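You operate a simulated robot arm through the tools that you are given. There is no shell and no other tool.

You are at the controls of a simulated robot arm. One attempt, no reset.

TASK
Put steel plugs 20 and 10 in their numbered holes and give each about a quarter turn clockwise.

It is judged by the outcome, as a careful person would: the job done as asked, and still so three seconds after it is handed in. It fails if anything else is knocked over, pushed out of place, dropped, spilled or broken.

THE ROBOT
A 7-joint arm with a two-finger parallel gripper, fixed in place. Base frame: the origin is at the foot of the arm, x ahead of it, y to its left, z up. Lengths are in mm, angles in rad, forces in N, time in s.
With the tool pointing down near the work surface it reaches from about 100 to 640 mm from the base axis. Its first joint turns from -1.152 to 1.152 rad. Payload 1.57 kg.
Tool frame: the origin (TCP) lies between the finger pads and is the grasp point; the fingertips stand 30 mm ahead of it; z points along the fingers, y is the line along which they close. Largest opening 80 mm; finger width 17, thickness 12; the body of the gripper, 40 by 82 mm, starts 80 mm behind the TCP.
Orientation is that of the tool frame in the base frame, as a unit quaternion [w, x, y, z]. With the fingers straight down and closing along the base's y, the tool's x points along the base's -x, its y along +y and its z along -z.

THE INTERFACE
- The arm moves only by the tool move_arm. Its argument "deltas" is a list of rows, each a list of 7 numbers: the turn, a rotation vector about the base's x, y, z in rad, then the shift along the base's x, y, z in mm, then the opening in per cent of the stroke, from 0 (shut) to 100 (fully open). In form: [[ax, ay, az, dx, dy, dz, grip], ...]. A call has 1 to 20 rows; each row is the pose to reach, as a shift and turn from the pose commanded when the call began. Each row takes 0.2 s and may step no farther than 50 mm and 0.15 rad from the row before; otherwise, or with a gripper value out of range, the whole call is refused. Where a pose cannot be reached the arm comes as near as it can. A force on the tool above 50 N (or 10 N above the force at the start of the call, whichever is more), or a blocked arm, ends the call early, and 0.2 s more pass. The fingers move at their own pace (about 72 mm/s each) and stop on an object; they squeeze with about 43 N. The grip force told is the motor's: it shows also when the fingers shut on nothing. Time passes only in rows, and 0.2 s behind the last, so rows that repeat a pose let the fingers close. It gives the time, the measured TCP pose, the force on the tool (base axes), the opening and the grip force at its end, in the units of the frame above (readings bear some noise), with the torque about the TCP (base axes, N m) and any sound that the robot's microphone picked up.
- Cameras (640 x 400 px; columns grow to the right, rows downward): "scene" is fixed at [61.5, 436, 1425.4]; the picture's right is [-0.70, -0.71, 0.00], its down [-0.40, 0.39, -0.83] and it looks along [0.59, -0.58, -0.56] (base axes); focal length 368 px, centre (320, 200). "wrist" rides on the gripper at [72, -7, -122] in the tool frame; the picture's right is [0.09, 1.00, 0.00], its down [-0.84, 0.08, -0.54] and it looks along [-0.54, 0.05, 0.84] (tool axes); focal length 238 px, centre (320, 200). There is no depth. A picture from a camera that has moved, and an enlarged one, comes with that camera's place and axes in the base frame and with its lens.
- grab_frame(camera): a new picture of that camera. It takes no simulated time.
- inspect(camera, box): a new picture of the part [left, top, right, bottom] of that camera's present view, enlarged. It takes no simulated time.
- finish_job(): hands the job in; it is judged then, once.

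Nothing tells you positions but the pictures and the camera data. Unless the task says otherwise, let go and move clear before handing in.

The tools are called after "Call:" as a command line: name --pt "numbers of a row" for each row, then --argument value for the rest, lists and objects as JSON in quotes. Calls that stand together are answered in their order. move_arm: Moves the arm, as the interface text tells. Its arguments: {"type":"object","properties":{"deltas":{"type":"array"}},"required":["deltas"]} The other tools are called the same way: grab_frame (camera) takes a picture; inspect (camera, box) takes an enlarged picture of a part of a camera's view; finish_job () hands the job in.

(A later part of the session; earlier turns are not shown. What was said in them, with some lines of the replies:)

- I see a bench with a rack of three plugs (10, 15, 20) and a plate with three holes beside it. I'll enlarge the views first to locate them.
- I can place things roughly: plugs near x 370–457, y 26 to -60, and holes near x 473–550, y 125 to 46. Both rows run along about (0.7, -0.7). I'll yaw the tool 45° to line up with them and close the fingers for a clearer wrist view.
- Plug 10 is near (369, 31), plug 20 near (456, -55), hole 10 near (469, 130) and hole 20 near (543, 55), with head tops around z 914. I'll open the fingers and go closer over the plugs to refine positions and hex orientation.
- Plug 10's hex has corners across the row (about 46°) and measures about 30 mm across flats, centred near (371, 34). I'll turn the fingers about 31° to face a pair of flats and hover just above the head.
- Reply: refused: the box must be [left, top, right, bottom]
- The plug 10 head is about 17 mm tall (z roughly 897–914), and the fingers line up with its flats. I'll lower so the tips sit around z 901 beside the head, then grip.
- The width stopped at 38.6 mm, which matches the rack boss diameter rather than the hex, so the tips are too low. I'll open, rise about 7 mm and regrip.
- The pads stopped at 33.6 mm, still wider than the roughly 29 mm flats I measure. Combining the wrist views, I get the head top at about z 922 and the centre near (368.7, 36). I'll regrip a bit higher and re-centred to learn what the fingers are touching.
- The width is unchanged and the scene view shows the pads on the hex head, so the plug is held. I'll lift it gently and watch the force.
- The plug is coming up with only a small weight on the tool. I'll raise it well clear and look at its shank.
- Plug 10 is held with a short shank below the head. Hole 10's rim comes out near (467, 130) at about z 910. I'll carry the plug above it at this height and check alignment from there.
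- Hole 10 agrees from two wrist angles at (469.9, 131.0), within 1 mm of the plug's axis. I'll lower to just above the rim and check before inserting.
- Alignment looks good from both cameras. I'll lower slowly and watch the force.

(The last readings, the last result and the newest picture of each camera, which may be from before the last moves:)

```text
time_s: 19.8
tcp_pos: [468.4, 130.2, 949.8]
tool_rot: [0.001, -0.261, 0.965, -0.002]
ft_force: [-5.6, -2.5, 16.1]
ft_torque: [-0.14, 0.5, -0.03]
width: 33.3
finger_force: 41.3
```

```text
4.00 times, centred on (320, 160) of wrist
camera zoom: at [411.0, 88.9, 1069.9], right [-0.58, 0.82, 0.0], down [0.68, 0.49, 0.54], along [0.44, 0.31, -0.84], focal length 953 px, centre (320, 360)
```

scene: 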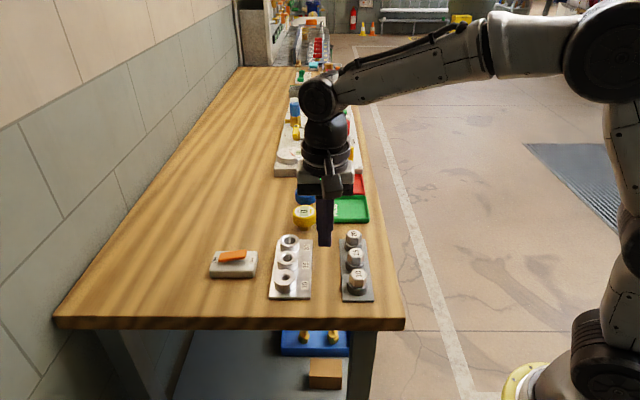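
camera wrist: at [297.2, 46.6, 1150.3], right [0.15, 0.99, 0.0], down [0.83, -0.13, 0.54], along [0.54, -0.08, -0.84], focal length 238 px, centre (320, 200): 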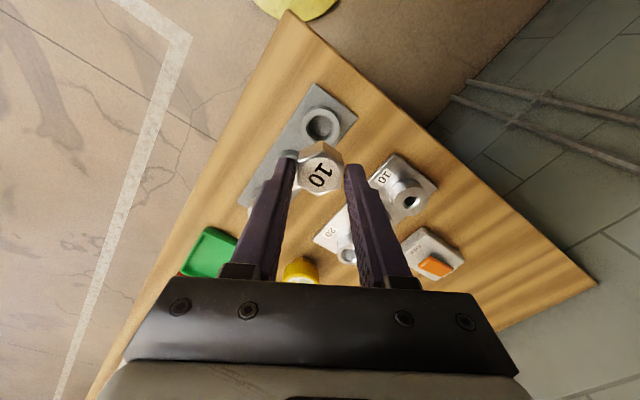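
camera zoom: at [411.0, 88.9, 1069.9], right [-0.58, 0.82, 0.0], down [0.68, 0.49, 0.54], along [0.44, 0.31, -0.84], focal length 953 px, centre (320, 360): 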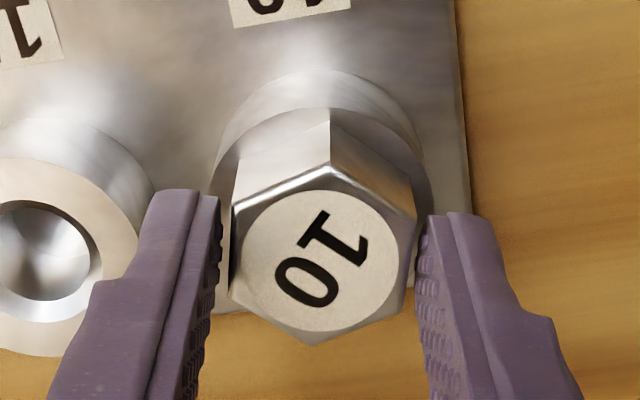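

The upward force rose to 16 N and the shadow gap under the head is gone, so plug 10 is seated on its boss. I'll ease the pressure slightly and turn it clockwise (negative about z).

Call:
move_arm --pt "0 0 0 0 0 1.0 0" --pt "0 0 -0.13 0 0 1.0 0" --pt "0 0 -0.26 0 0 1.0 0" --pt "0 0 -0.39 0 0 1.0 0" --pt "0 0 -0.39 0 0 1.0 0"

Call:
inspect --camera "wrist" --box '[275, 110, 365, 210]'

Call:
inspect --camera "scene" --box '[270, 255, 310, 295]'

```text
time_s: 21.0
tcp_pos: [468.5, 130.7, 950.1]
tool_rot: [0.0, -0.066, 0.998, 0.0]
ft_force: [2.6, -3.7, 11.1]
ft_torque: [-0.15, 0.12, 0.03]
width: 33.3
finger_force: 41.1
```

```text
4.00 times, centred on (320, 160) of wrist
camera zoom: at [399.7, 114.6, 1069.9], right [-0.22, 0.97, 0.0], down [0.82, 0.19, 0.54], along [0.53, 0.12, -0.84], focal length 953 px, centre (320, 360)
```

zoom: 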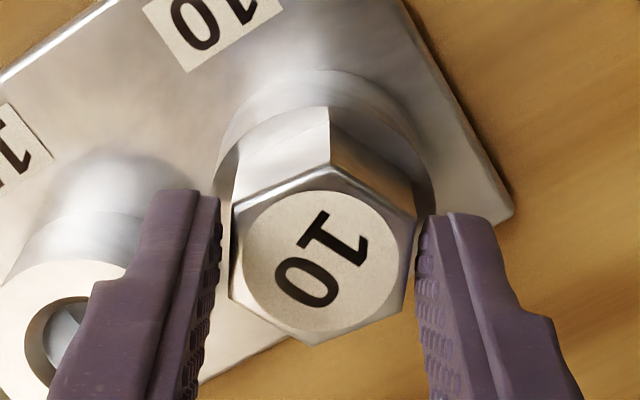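

```text
10.00 times, centred on (290, 275) of scene
camera zoom: at [61.5, 435.8, 1425.4], right [-0.7, -0.71, 0.0], down [-0.4, 0.39, -0.83], along [0.59, -0.58, -0.56], focal length 3684 px, centre (620, -550)
```

zoom: 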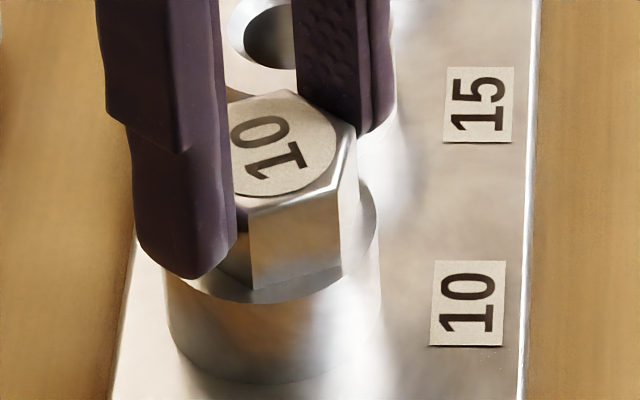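

The plug turns with the hand and no slip is visible. I'll continue to the full quarter turn.

Call:
move_arm --pt "0 0 -0.13 0 0 0.3 0" --pt "0 0 -0.26 0 0 0.3 0" --pt "0 0 -0.39 0 0 0.3 0" --pt "0 0 -0.52 0 0 0.3 0" --pt "0 0 -0.65 0 0 0.3 0" --pt "0 0 -0.78 0 0 0.3 0" --pt "0 0 -0.91 0 0 0.3 0" --pt "0 0 -1.04 0 0 0.3 0" --pt "0 0 -1.19 0 0 0.3 0" --pt "0 0 -1.19 0 0 0.3 0"

Call:
inspect --camera "wrist" --box '[275, 110, 365, 210]'

Call:
inspect --camera "scene" --box '[270, 255, 310, 295]'

```text
time_s: 23.2
tcp_pos: [468.3, 130.8, 950.8]
tool_rot: [0.0, 0.505, 0.863, 0.0]
ft_force: [-2.0, -1.5, 5.8]
ft_torque: [-0.01, 0.08, 0.02]
width: 33.4
finger_force: 41.2
```

```text
4.00 times, centred on (320, 160) of wrist
camera zoom: at [428.6, 190.0, 1069.9], right [0.82, 0.57, 0.0], down [0.48, -0.69, 0.54], along [0.31, -0.45, -0.84], focal length 953 px, centre (320, 360)
```

zoom: 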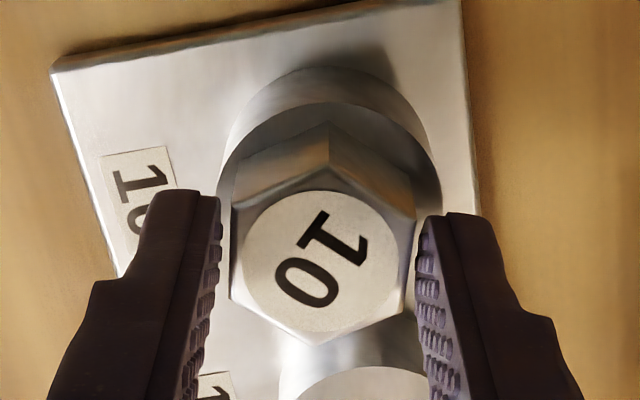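

```text
10.00 times, centred on (290, 275) of scene
camera zoom: at [61.4, 435.9, 1425.4], right [-0.7, -0.71, 0.0], down [-0.4, 0.39, -0.83], along [0.59, -0.58, -0.56], focal length 3684 px, centre (620, -550)
```

zoom: 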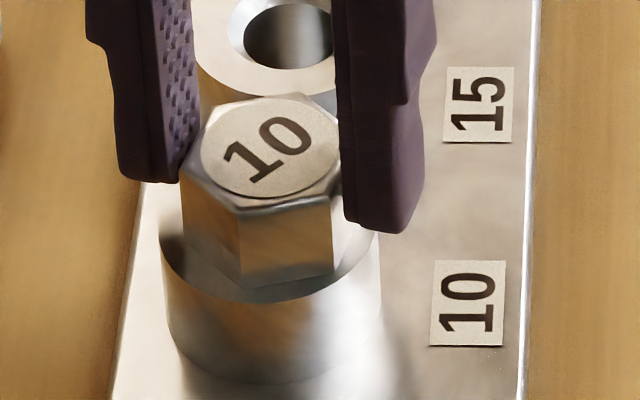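

Yaw has gone from +30° to -60.7°, a quarter turn, and the head sits flush on its boss. I'll release and rise straight up.

Call:
move_arm --pt "0 0 0 0 0 0 30" --pt "0 0 0 0 0 0 60" --pt "0 0 0 0 0 0 60" --pt "0 0 0 0 0 10 60" --pt "0 0 0 0 0 35 60" --pt "0 0 0 0 0 70 60" --pt "0 0 0 0 0 70 60"

Call:
inspect --camera "scene" --box '[260, 220, 400, 310]'

Call:
grab_frame --camera "wrist"

```text
time_s: 24.8
tcp_pos: [469.3, 130.4, 1019.3]
tool_rot: [-0.001, 0.504, 0.864, 0.001]
ft_force: [0.9, -0.6, 0.7]
ft_torque: [0.0, 0.0, 0.0]
width: 48.2
finger_force: 0.0
```

```text
4.44 times, centred on (330, 265) of scene
camera zoom: at [61.5, 436.0, 1425.4], right [-0.7, -0.71, 0.0], down [-0.4, 0.39, -0.83], along [0.59, -0.58, -0.56], focal length 1637 px, centre (276, -89)
```

zoom: 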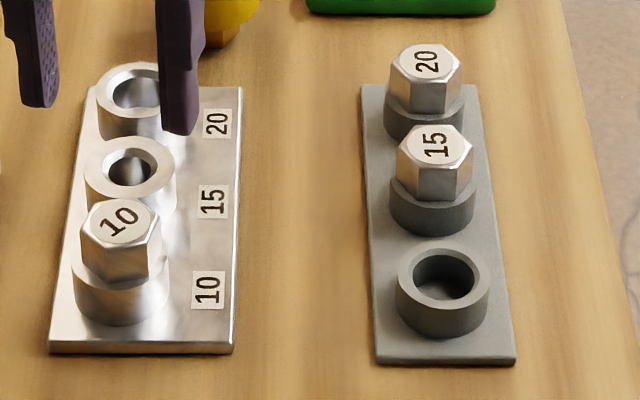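

```text
taken
camera wrist: at [429.1, 190.3, 1140.2], right [0.82, 0.57, 0.0], down [0.48, -0.69, 0.54], along [0.31, -0.45, -0.84], focal length 238 px, centre (320, 200)
```

wrist: 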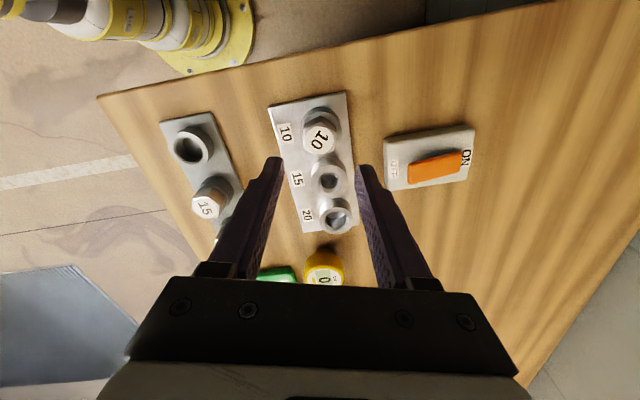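

Plug 10 is in hole 10 and nothing else has moved. Next is plug 20, near (454, -50) with its hex at a similar angle, so I'll move there at height and line up the fingers.

Call:
move_arm --pt "0 0 0.13 -2 -25 0 70" --pt "0 0 0.26 -5 -60 0 85" --pt "0 0 0.39 -8 -95 0 100" --pt "0 0 0.52 -12 -130 -5 100" --pt "0 0 0.65 -15 -160 -15 100" --pt "0 0 0.78 -16.7 -181.4 -30 100" --pt "0 0 0.805 -16.7 -181.4 -50 100" --pt "0 0 0.805 -16.7 -181.4 -50 100"

Call:
grab_frame --camera "wrist"

Call:
inspect --camera "wrist" --box '[280, 110, 360, 190]'

Call:
inspect --camera "scene" --box '[325, 200, 395, 280]'

```text
time_s: 26.6
tcp_pos: [451.0, -50.6, 969.3]
tool_rot: [0.0, 0.125, 0.992, 0.0]
ft_force: [0.7, -0.3, 0.0]
ft_torque: [0.02, 0.01, 0.03]
width: 79.7
finger_force: 0.0
```

```text
taken
camera wrist: at [382.0, -39.1, 1090.0], right [0.16, 0.99, 0.0], down [0.83, -0.13, 0.54], along [0.54, -0.08, -0.84], focal length 238 px, centre (320, 200)
```

wrist: 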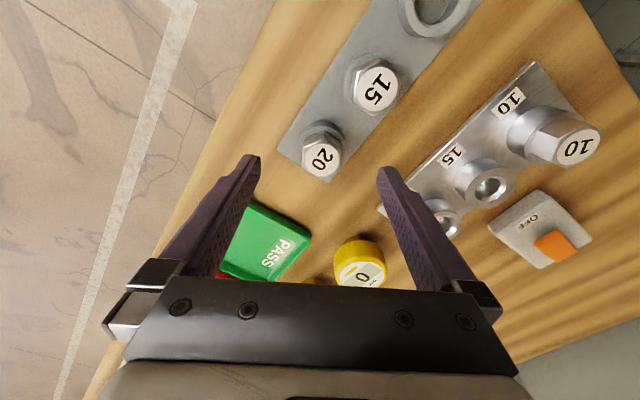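

```text
5.00 times, centred on (320, 150) of wrist
camera zoom: at [382.0, -39.1, 1090.0], right [0.16, 0.99, 0.0], down [0.83, -0.13, 0.54], along [0.54, -0.08, -0.84], focal length 1192 px, centre (320, 450)
```

zoom: 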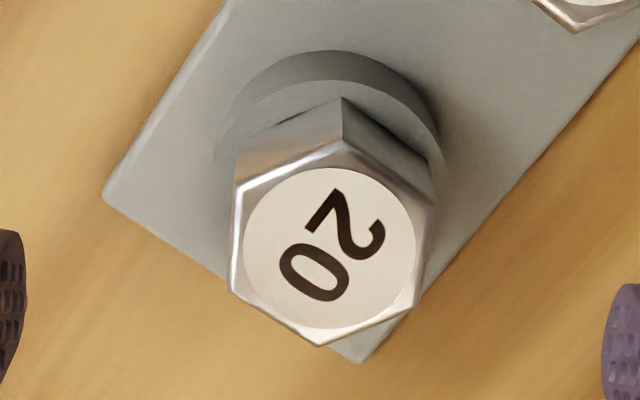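

```text
5.00 times, centred on (360, 240) of scene
camera zoom: at [61.6, 436.0, 1425.4], right [-0.7, -0.71, 0.0], down [-0.4, 0.39, -0.83], along [0.59, -0.58, -0.56], focal length 1842 px, centre (120, 0)
```

zoom: 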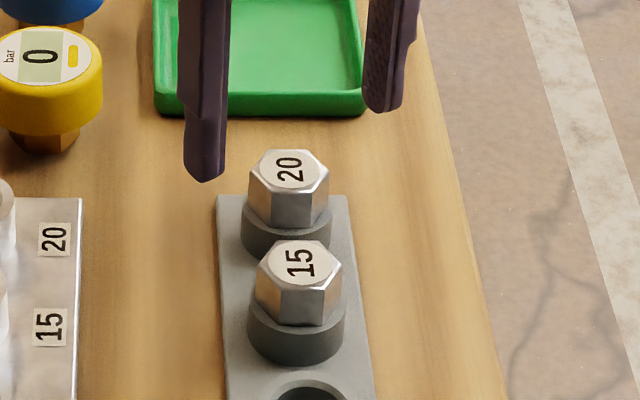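

Call:
move_arm --pt "0 0 0 0.4 1 -10 100" --pt "0 0 0 0.4 1 -20 100" --pt "0 0 0 0.4 1 -26 80" --pt "0 0 0 0.4 1 -26 60" --pt "0 0 0 0.4 1 -26 60"

Call:
inspect --camera "scene" --box '[325, 200, 395, 280]'

Call:
inspect --camera "wrist" --box '[260, 110, 380, 210]'

```text
time_s: 27.8
tcp_pos: [452.6, -49.6, 944.2]
tool_rot: [0.0, 0.124, 0.992, -0.001]
ft_force: [0.3, 0.3, 1.0]
ft_torque: [-0.04, -0.01, 0.02]
width: 48.1
finger_force: 0.1
```

```text
5.00 times, centred on (360, 240) of scene
camera zoom: at [61.5, 436.0, 1425.4], right [-0.7, -0.71, 0.0], down [-0.4, 0.39, -0.83], along [0.59, -0.58, -0.56], focal length 1842 px, centre (120, 0)
```

zoom: 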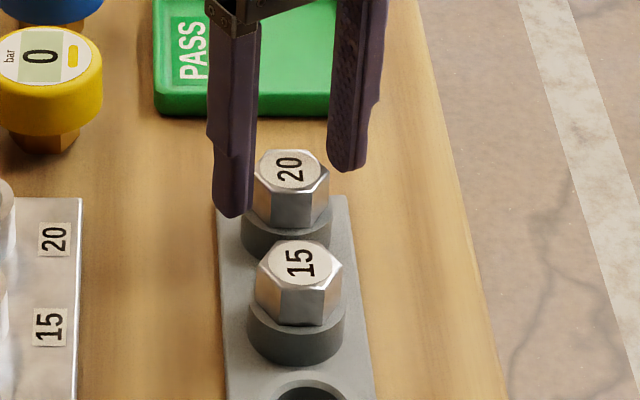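

```text
4.00 times, centred on (320, 160) of wrist
camera zoom: at [382.4, -38.2, 1064.1], right [0.16, 0.99, 0.0], down [0.83, -0.13, 0.54], along [0.54, -0.09, -0.84], focal length 953 px, centre (320, 360)
```

zoom: 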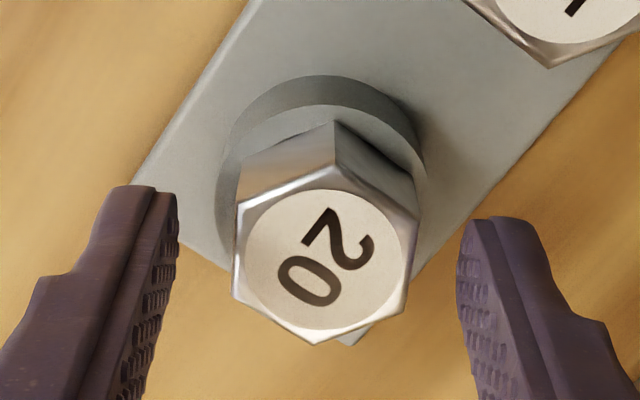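

The view matches the good plug 10 grasp. Closing and lifting gently.

Call:
move_arm --pt "0 0 0 0 0 0 0" --pt "0 0 0 0 0 0 0" --pt "0 0 0 0 0 0 0" --pt "0 0 0 0 0 3 0" --pt "0 0 0 0 0 8 0" --pt "0 0 0 0 0 16 0"

Call:
inspect --camera "scene" --box '[325, 200, 395, 280]'

Call:
inspect --camera "wrist" --box '[260, 110, 380, 210]'

```text
time_s: 29.2
tcp_pos: [453.2, -50.9, 959.0]
tool_rot: [0.0, 0.124, 0.992, 0.0]
ft_force: [0.3, -0.6, -1.5]
ft_torque: [0.03, -0.01, 0.0]
width: 33.4
finger_force: 40.8
```

```text
5.00 times, centred on (360, 240) of scene
camera zoom: at [61.6, 436.0, 1425.4], right [-0.7, -0.71, 0.0], down [-0.4, 0.39, -0.83], along [0.59, -0.58, -0.56], focal length 1842 px, centre (120, 0)
```

zoom: 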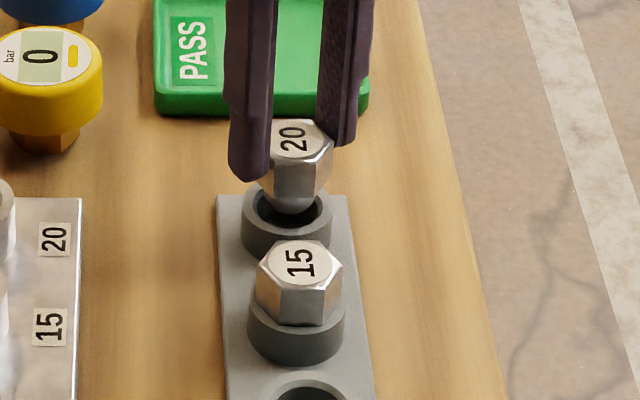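

```text
4.00 times, centred on (320, 160) of wrist
camera zoom: at [382.4, -38.5, 1080.4], right [0.16, 0.99, 0.0], down [0.83, -0.13, 0.54], along [0.54, -0.09, -0.84], focal length 953 px, centre (320, 360)
```

zoom: 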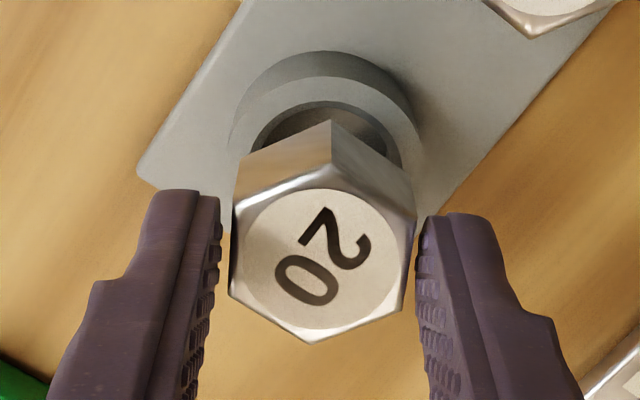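

Plug 20 is free of its socket. Now I'll raise it and carry it over hole 20 (about 544, 56), rotating to +30° yaw on the way.

Call:
move_arm --pt "0 0 0 0 0 30 0" --pt "0 0 0 0 0 68 0" --pt "0 0 0.13 15 18 70 0" --pt "0 0 0.26 35 42 70 0" --pt "0 0 0.39 55 66 70 0" --pt "0 0 0.52 75 88 70 0" --pt "0 0 0.65 90 105 70 0" --pt "0 0 0.775 90 105 70 0" --pt "0 0 0.775 90 105 70 0"

Call:
inspect --camera "wrist" --box '[275, 110, 365, 210]'

Call:
inspect --camera "scene" --box '[250, 180, 350, 290]'

Call:
grab_frame --camera "wrist"

```text
time_s: 31.2
tcp_pos: [542.2, 54.8, 1030.0]
tool_rot: [0.0, -0.26, 0.966, 0.0]
ft_force: [0.3, -0.2, -2.3]
ft_torque: [-0.02, -0.03, 0.04]
width: 33.2
finger_force: 41.2
```

```text
4.00 times, centred on (320, 160) of wrist
camera zoom: at [485.0, 14.0, 1150.0], right [-0.58, 0.81, 0.0], down [0.68, 0.49, 0.54], along [0.44, 0.31, -0.84], focal length 953 px, centre (320, 360)
```

zoom: 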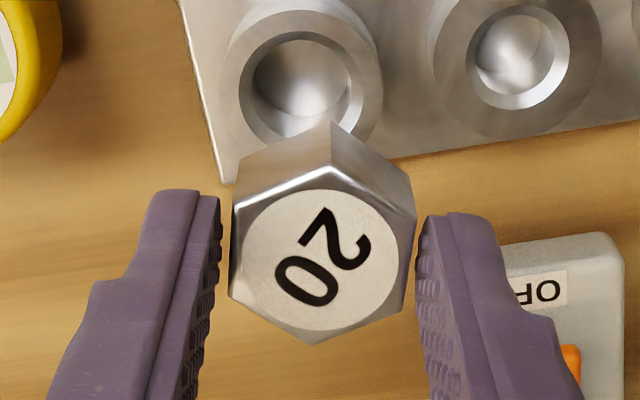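

```text
3.64 times, centred on (300, 235) of scene
camera zoom: at [61.6, 436.0, 1425.4], right [-0.7, -0.71, 0.0], down [-0.4, 0.39, -0.83], along [0.59, -0.58, -0.56], focal length 1340 px, centre (393, 73)
```

zoom: 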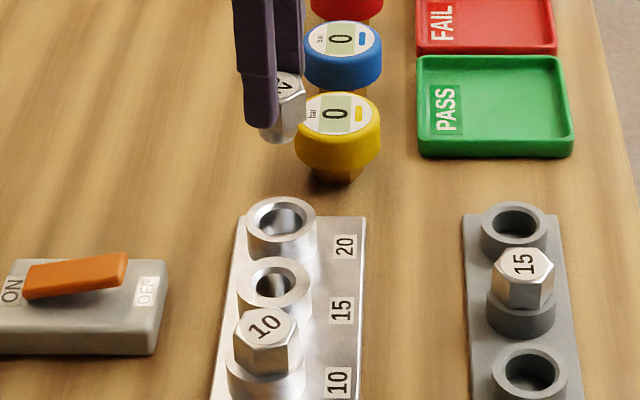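

```text
taken
camera wrist: at [485.0, 14.0, 1150.0], right [-0.58, 0.81, 0.0], down [0.68, 0.49, 0.54], along [0.44, 0.31, -0.84], focal length 238 px, centre (320, 200)
```

wrist: 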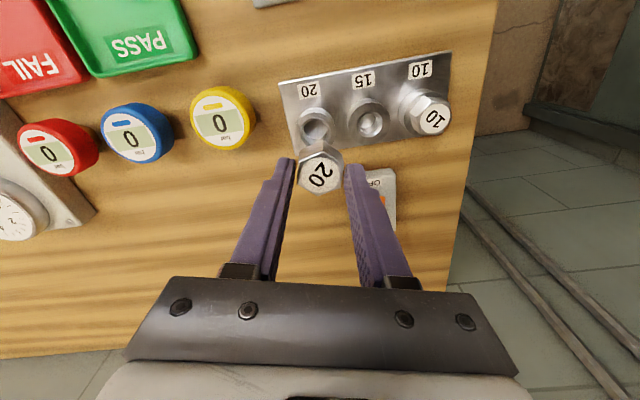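

Hole 20 measures about 3 mm in +x and 3.5 mm in -y from the plug axis. I'll correct that and lower to just above it.

Call:
move_arm --pt "0 0 0 3.1 -3.4 0 0" --pt "0 0 0 3.1 -3.4 -10 0" --pt "0 0 0 3.1 -3.4 -25 0" --pt "0 0 0 3.1 -3.4 -40 0" --pt "0 0 0 3.1 -3.4 -40 0"

Call:
inspect --camera "wrist" --box '[275, 90, 365, 190]'

Call:
inspect --camera "scene" --box '[260, 205, 320, 265]'

```text
time_s: 32.4
tcp_pos: [546.4, 51.9, 989.1]
tool_rot: [0.0, -0.26, 0.965, 0.0]
ft_force: [0.4, 0.0, -1.6]
ft_torque: [0.01, 0.03, -0.01]
width: 33.7
finger_force: 41.3
```

```text
4.00 times, centred on (320, 140) of wrist
camera zoom: at [488.4, 10.1, 1109.8], right [-0.58, 0.82, 0.0], down [0.69, 0.49, 0.54], along [0.44, 0.31, -0.84], focal length 953 px, centre (320, 440)
```

zoom: 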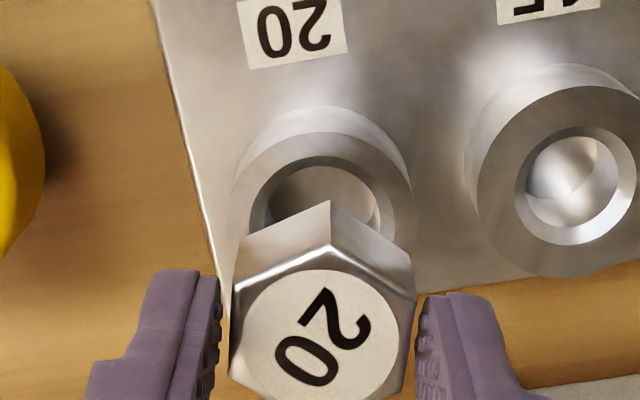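

```text
6.67 times, centred on (290, 235) of scene
camera zoom: at [61.6, 436.0, 1425.4], right [-0.7, -0.71, 0.0], down [-0.4, 0.39, -0.83], along [0.59, -0.58, -0.56], focal length 2456 px, centre (520, -33)
```

zoom: 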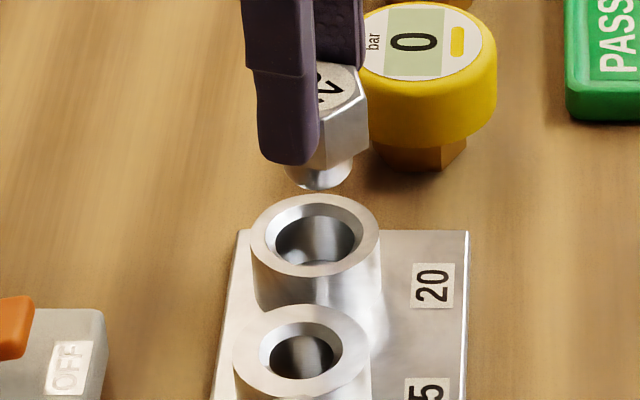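

Both views now show the shank centred over hole 20. I'll lower further, slowing near contact.

Call:
move_arm --pt "0 0 0 0 0 -8 0" --pt "0 0 0 0 0 -16 0" --pt "0 0 0 0 0 -20 0" --pt "0 0 0 0 0 -23 0" --pt "0 0 0 0 0 -26 0" --pt "0 0 0 0 0 -29 0" --pt "0 0 0 0 0 -29 0"

Call:
inspect --camera "scene" --box '[260, 205, 320, 265]'

Call:
inspect --camera "wrist" --box '[275, 110, 365, 210]'

```text
time_s: 34.0
tcp_pos: [545.7, 50.7, 961.0]
tool_rot: [0.0, -0.26, 0.966, 0.0]
ft_force: [-0.6, 0.3, -2.0]
ft_torque: [-0.02, -0.01, 0.02]
width: 33.7
finger_force: 41.5
```

```text
6.67 times, centred on (290, 235) of scene
camera zoom: at [61.6, 436.0, 1425.4], right [-0.7, -0.71, 0.0], down [-0.4, 0.39, -0.83], along [0.59, -0.58, -0.56], focal length 2456 px, centre (520, -33)
```

zoom: 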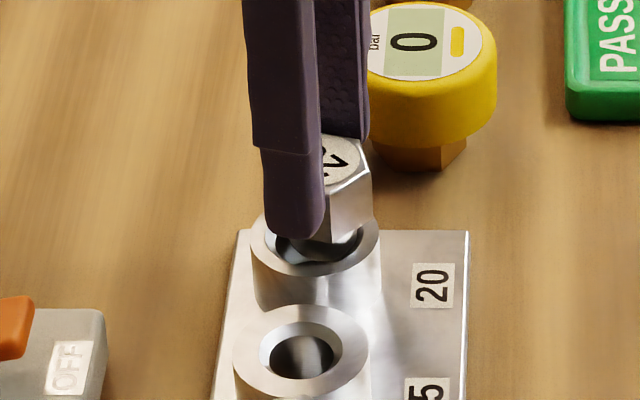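

```text
4.00 times, centred on (320, 160) of wrist
camera zoom: at [487.9, 10.1, 1080.9], right [-0.58, 0.82, 0.0], down [0.69, 0.49, 0.54], along [0.44, 0.31, -0.84], focal length 953 px, centre (320, 360)
```

zoom: 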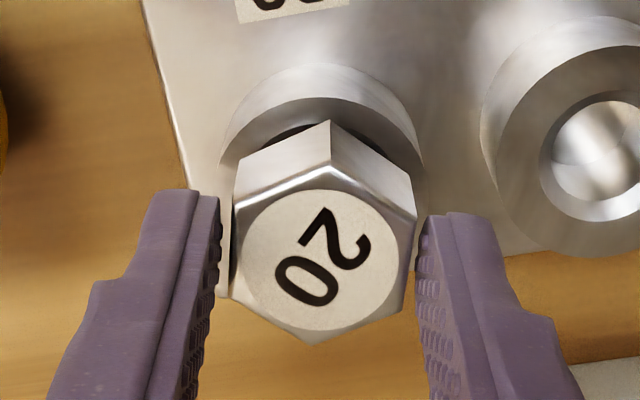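

Call:
inspect --camera "scene" --box '[278, 225, 302, 252]'

Call:
inspect --camera "wrist" --box '[295, 120, 350, 160]'

```text
14.81 times, centred on (290, 238) of scene
camera zoom: at [61.6, 436.0, 1425.4], right [-0.7, -0.71, 0.0], down [-0.4, 0.39, -0.83], along [0.59, -0.58, -0.56], focal length 5457 px, centre (764, -370)
```

zoom: 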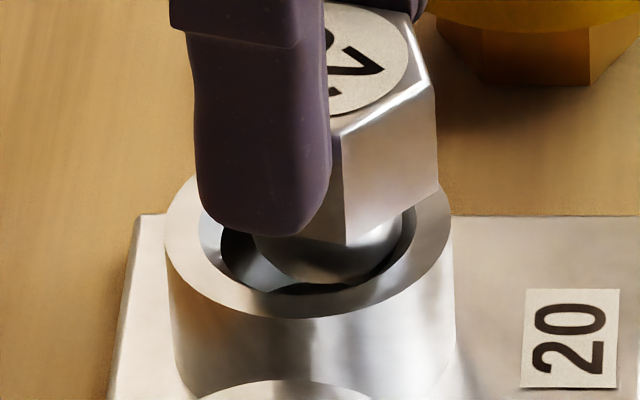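

```text
10.00 times, centred on (322, 140) of wrist
camera zoom: at [487.9, 10.1, 1080.9], right [-0.58, 0.82, 0.0], down [0.69, 0.49, 0.54], along [0.44, 0.31, -0.84], focal length 2384 px, centre (295, 800)
```

zoom: 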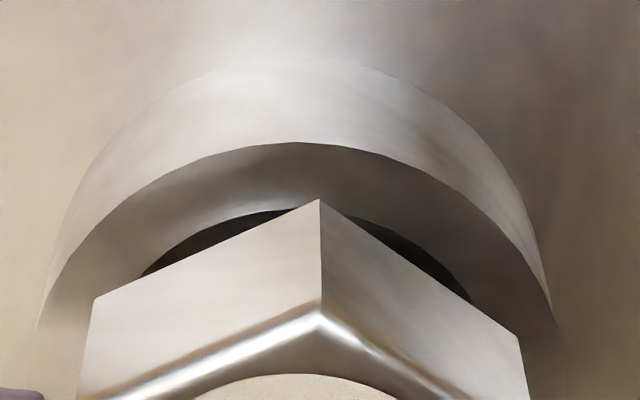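

The scene zoom shows the shank about 3 mm to one side of the hole centre, while the wrist's sideways view is centred. I'll shift about 2.9 mm along the wrist's forward direction and recheck.

Call:
move_arm --pt "0 0 0 1.2 0.8 1 0" --pt "0 0 0 2.3 1.6 1 0" --pt "0 0 0 2.3 1.6 1 0"

Call:
inspect --camera "scene" --box '[278, 225, 302, 252]'

Call:
inspect --camera "wrist" --box '[295, 120, 350, 160]'

```text
time_s: 34.8
tcp_pos: [548.7, 53.8, 960.6]
tool_rot: [0.0, -0.26, 0.966, 0.0]
ft_force: [-0.6, -0.7, -2.1]
ft_torque: [-0.03, -0.02, -0.02]
width: 33.5
finger_force: 41.3
```

```text
14.81 times, centred on (290, 238) of scene
camera zoom: at [61.6, 436.0, 1425.4], right [-0.7, -0.71, 0.0], down [-0.4, 0.39, -0.83], along [0.59, -0.58, -0.56], focal length 5457 px, centre (764, -370)
```

zoom: 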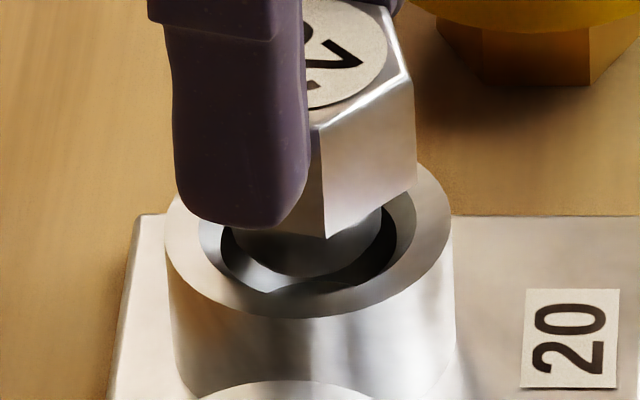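

```text
10.00 times, centred on (322, 140) of wrist
camera zoom: at [490.2, 12.0, 1082.0], right [-0.58, 0.82, 0.0], down [0.69, 0.49, 0.54], along [0.44, 0.31, -0.84], focal length 2384 px, centre (295, 800)
```

zoom: 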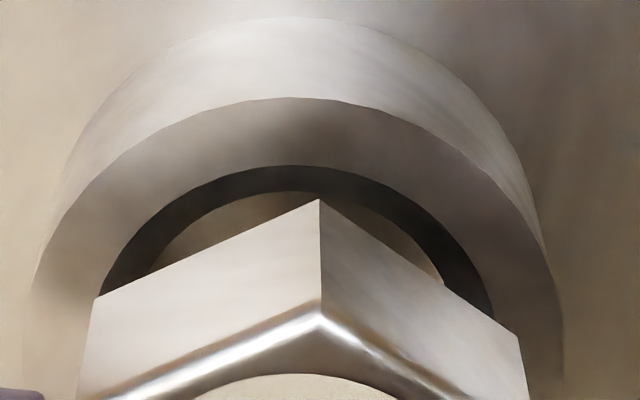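

The shank is now centred in both views. Lowering slowly until it seats.

Call:
move_arm --pt "0 0 0 0 0 -2 0" --pt "0 0 0 0 0 -4 0" --pt "0 0 0 0 0 -6 0" --pt "0 0 0 0 0 -8 0" --pt "0 0 0 0 0 -10 0" --pt "0 0 0 0 0 -10 0"

Call:
inspect --camera "scene" --box '[278, 225, 302, 252]'

Call:
inspect --camera "wrist" --box '[275, 110, 365, 210]'

```text
time_s: 36.2
tcp_pos: [548.0, 53.1, 950.9]
tool_rot: [0.0, -0.26, 0.966, -0.001]
ft_force: [0.2, 0.1, -0.8]
ft_torque: [-0.02, 0.02, 0.0]
width: 33.6
finger_force: 40.8
```

```text
14.81 times, centred on (290, 238) of scene
camera zoom: at [61.6, 436.0, 1425.4], right [-0.7, -0.71, 0.0], down [-0.4, 0.39, -0.83], along [0.59, -0.58, -0.56], focal length 5457 px, centre (764, -370)
```

zoom: 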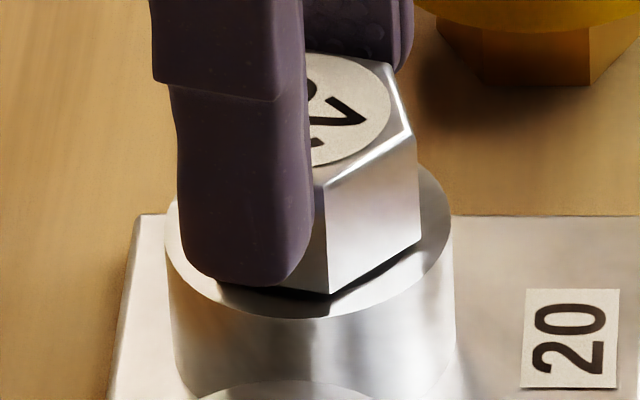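

```text
4.00 times, centred on (320, 160) of wrist
camera zoom: at [490.2, 12.0, 1071.6], right [-0.58, 0.82, 0.0], down [0.69, 0.49, 0.54], along [0.44, 0.31, -0.84], focal length 953 px, centre (320, 360)
```

zoom: 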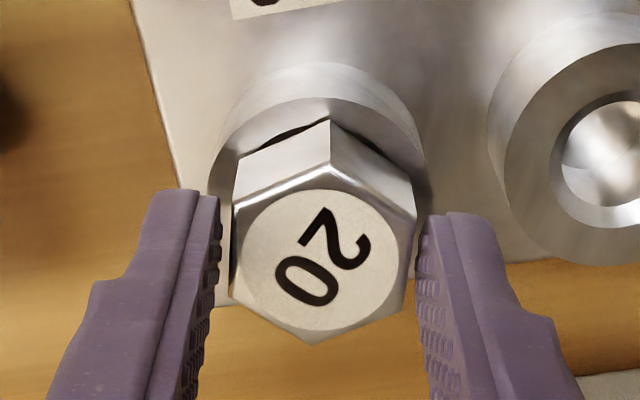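

Call:
move_arm --pt "0 0 0 0 0 -0.8 0" --pt "0 0 0 0 0 -1.6 0" --pt "0 0 0 0 0 -2.4 0" --pt "0 0 0 0 0 -2.4 0"

Call:
inspect --camera "wrist" --box '[275, 110, 365, 210]'

```text
time_s: 37.2
tcp_pos: [548.4, 53.7, 950.3]
tool_rot: [0.0, -0.259, 0.966, 0.0]
ft_force: [-3.1, -0.2, 6.0]
ft_torque: [-0.04, 0.23, 0.01]
width: 33.1
finger_force: 41.3
```

```text
4.00 times, centred on (320, 160) of wrist
camera zoom: at [490.3, 11.8, 1070.2], right [-0.58, 0.82, 0.0], down [0.68, 0.49, 0.54], along [0.44, 0.31, -0.84], focal length 953 px, centre (320, 360)
```

zoom: 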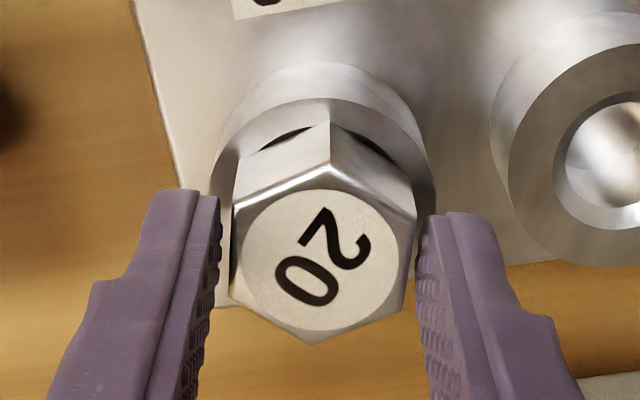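

Call:
move_arm --pt "0 0 0 0 0 -0.7 0" --pt "0 0 0 0 0 -1.2 0" --pt "0 0 0 0 0 -1.2 0"

Call:
inspect --camera "wrist" --box '[275, 110, 365, 210]'

Call:
inspect --camera "scene" --box '[278, 225, 302, 252]'

```text
time_s: 38.0
tcp_pos: [548.9, 53.1, 950.0]
tool_rot: [0.002, -0.26, 0.966, -0.001]
ft_force: [-5.1, -0.5, 18.0]
ft_torque: [-0.09, 0.57, -0.02]
width: 33.3
finger_force: 41.8
```

```text
4.00 times, centred on (320, 160) of wrist
camera zoom: at [490.0, 11.8, 1070.1], right [-0.58, 0.82, 0.0], down [0.68, 0.49, 0.54], along [0.45, 0.31, -0.84], focal length 953 px, centre (320, 360)
```

zoom: 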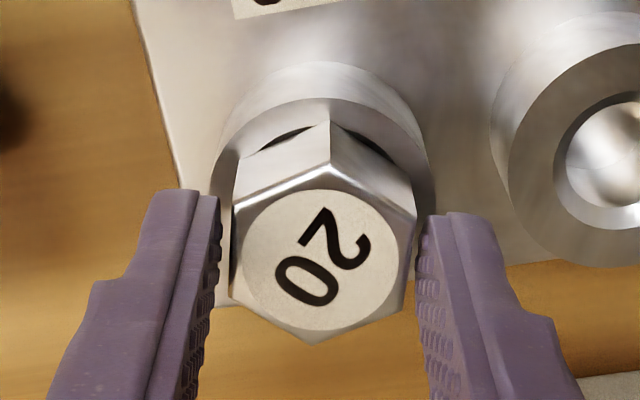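

```text
14.81 times, centred on (290, 238) of scene
camera zoom: at [61.1, 435.9, 1425.4], right [-0.7, -0.71, 0.0], down [-0.4, 0.39, -0.83], along [0.59, -0.58, -0.56], focal length 5457 px, centre (764, -370)
```

zoom: 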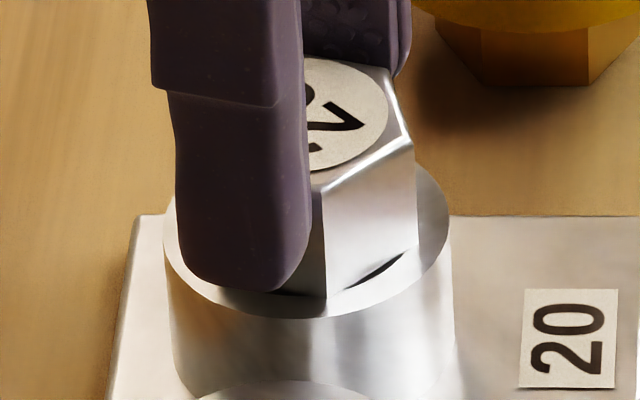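

The reaction is firm at 18 N with no further travel, and the dark crescents are just the wide chamfer beyond the hex flats. Plug 20 is seated, so I'll ease the pressure and turn it clockwise a quarter turn.

Call:
move_arm --pt "0 0 0 0 0 1.2 0" --pt "0 0 -0.13 0 0 1.2 0" --pt "0 0 -0.26 0 0 1.2 0" --pt "0 0 -0.39 0 0 1.2 0" --pt "0 0 -0.52 0 0 1.2 0" --pt "0 0 -0.65 0 0 1.2 0" --pt "0 0 -0.78 0 0 1.2 0" --pt "0 0 -0.91 0 0 1.2 0" --pt "0 0 -1.04 0 0 1.2 0" --pt "0 0 -1.17 0 0 1.2 0" --pt "0 0 -1.3 0 0 1.2 0" --pt "0 0 -1.44 0 0 1.2 0" --pt "0 0 -1.58 0 0 1.2 0" --pt "0 0 -1.58 0 0 1.2 0"

Call:
inspect --camera "wrist" --box '[275, 110, 365, 210]'

Call:
inspect --camera "scene" --box '[260, 205, 320, 265]'

```text
time_s: 41.0
tcp_pos: [547.9, 52.9, 949.8]
tool_rot: [0.0, 0.504, 0.863, 0.001]
ft_force: [0.6, 0.8, 13.7]
ft_torque: [-0.13, -0.07, -0.07]
width: 33.6
finger_force: 41.7
```

```text
4.00 times, centred on (320, 160) of wrist
camera zoom: at [508.1, 113.0, 1070.1], right [0.82, 0.57, 0.0], down [0.48, -0.69, 0.54], along [0.31, -0.45, -0.84], focal length 953 px, centre (320, 360)
```

zoom: 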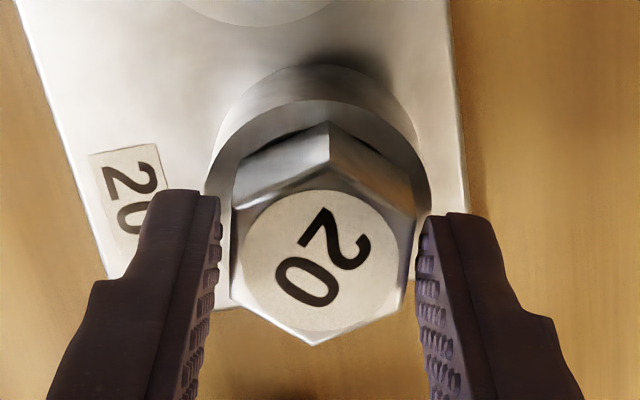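

```text
6.67 times, centred on (290, 235) of scene
camera zoom: at [61.3, 436.0, 1425.4], right [-0.7, -0.71, 0.0], down [-0.4, 0.39, -0.83], along [0.59, -0.58, -0.56], focal length 2456 px, centre (520, -33)
```

zoom: 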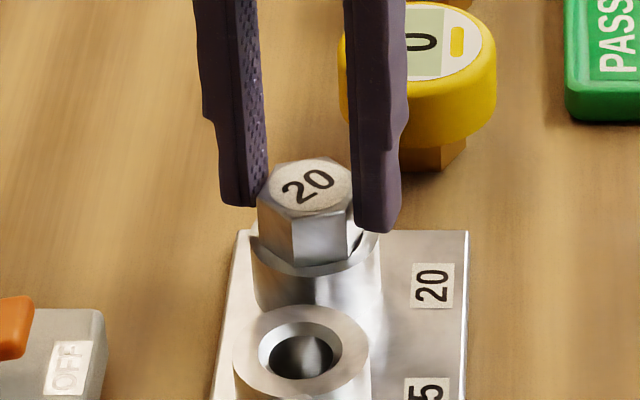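

Plug 20 has turned about 91° with no slip and stays flush. I'll release, rise clear, and check everything.

Call:
move_arm --pt "0 0 0 0 0 0.8 0" --pt "0 0 0 0 0 0.8 30" --pt "0 0 0 0 0 0.8 60" --pt "0 0 0 0 0 0.8 60" --pt "0 0 0 0 0 10 60" --pt "0 0 0 0 0 40 60" --pt "0 0 0 0 0 85 60" --pt "0 0 0 -20 20 125 60" --pt "0 0 0 -50 50 145 60" --pt "0 0 0 -50 50 145 60"

Call:
grab_frame --camera "wrist"

Call:
grab_frame --camera "scene"

Call:
inspect --camera "scene" --box '[250, 215, 390, 310]'

```text
time_s: 43.2
tcp_pos: [497.9, 103.4, 1093.4]
tool_rot: [-0.001, 0.503, 0.864, -0.001]
ft_force: [0.0, 0.2, -0.7]
ft_torque: [0.0, -0.01, 0.03]
width: 47.9
finger_force: 0.1
```

```text
taken
camera wrist: at [456.9, 163.2, 1214.3], right [0.82, 0.57, 0.0], down [0.48, -0.69, 0.54], along [0.31, -0.45, -0.84], focal length 238 px, centre (320, 200)
```

wrist: 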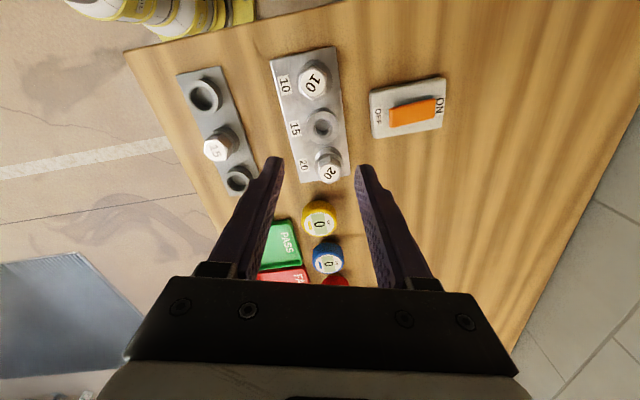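

```text
taken
```

scene: 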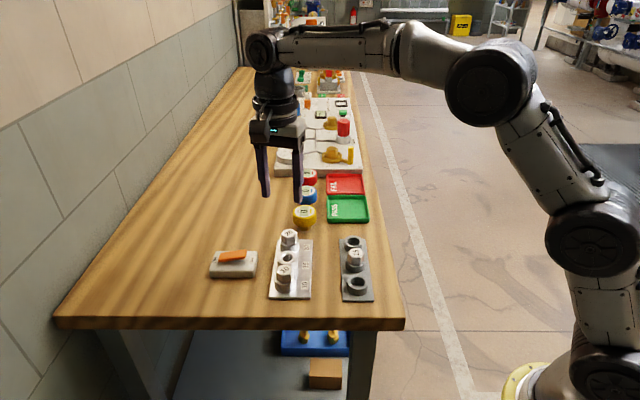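

```text
4.21 times, centred on (320, 262) of scene
camera zoom: at [61.5, 436.0, 1425.4], right [-0.7, -0.71, 0.0], down [-0.4, 0.39, -0.83], along [0.59, -0.58, -0.56], focal length 1551 px, centre (320, -63)
```

zoom: 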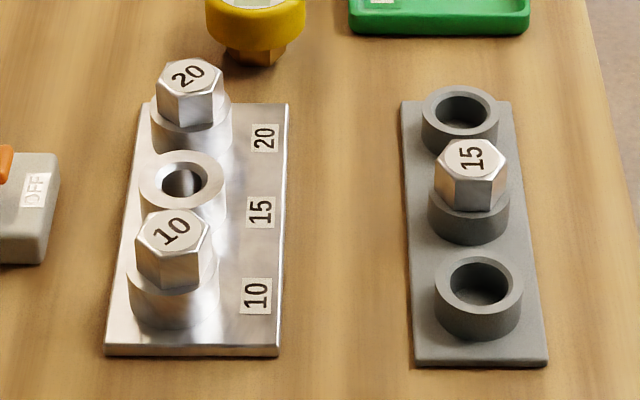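

Call:
inspect --camera "scene" --box '[268, 222, 312, 300]'

Call:
inspect --camera "wrist" --box '[260, 40, 360, 190]'

```text
5.13 times, centred on (290, 261) of scene
camera zoom: at [61.5, 436.0, 1425.4], right [-0.7, -0.71, 0.0], down [-0.4, 0.39, -0.83], along [0.59, -0.58, -0.56], focal length 1889 px, centre (474, -113)
```

zoom: 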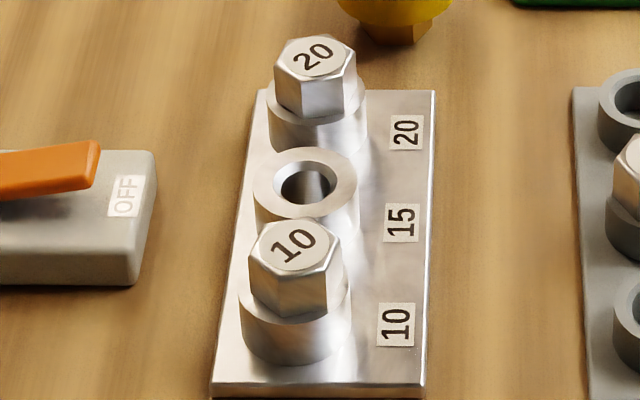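

```text
2.67 times, centred on (310, 115) of wrist
camera zoom: at [456.9, 163.2, 1214.3], right [0.82, 0.57, 0.0], down [0.48, -0.69, 0.54], along [0.31, -0.45, -0.84], focal length 636 px, centre (347, 427)
```

zoom: 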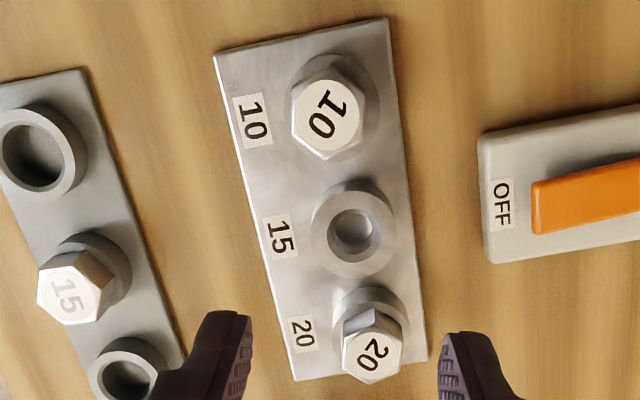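

Plugs 10 and 20 sit flush in their own numbered holes, each turned about a quarter turn clockwise. Plug 15, the plate, the switch and the rest are undisturbed, and the gripper is clear. I'm handing the job in.

Call:
finish_job

```text
The job is handed in.
```

Steel plugs 10 and 20 are both in their numbered holes, and I've handed the job in. Each was pushed down until it seated, then turned about 91° clockwise with no slipping.

After letting go, I moved the gripper clear and checked with both cameras. Both heads sit flush, and plug 15, the switch and everything else look undisturbed.

My first two grips on plug 10 were off. The first closed lightly on the rack socket because my height estimate was a little low. I opened the gripper, corrected the height and regripped before lifting.
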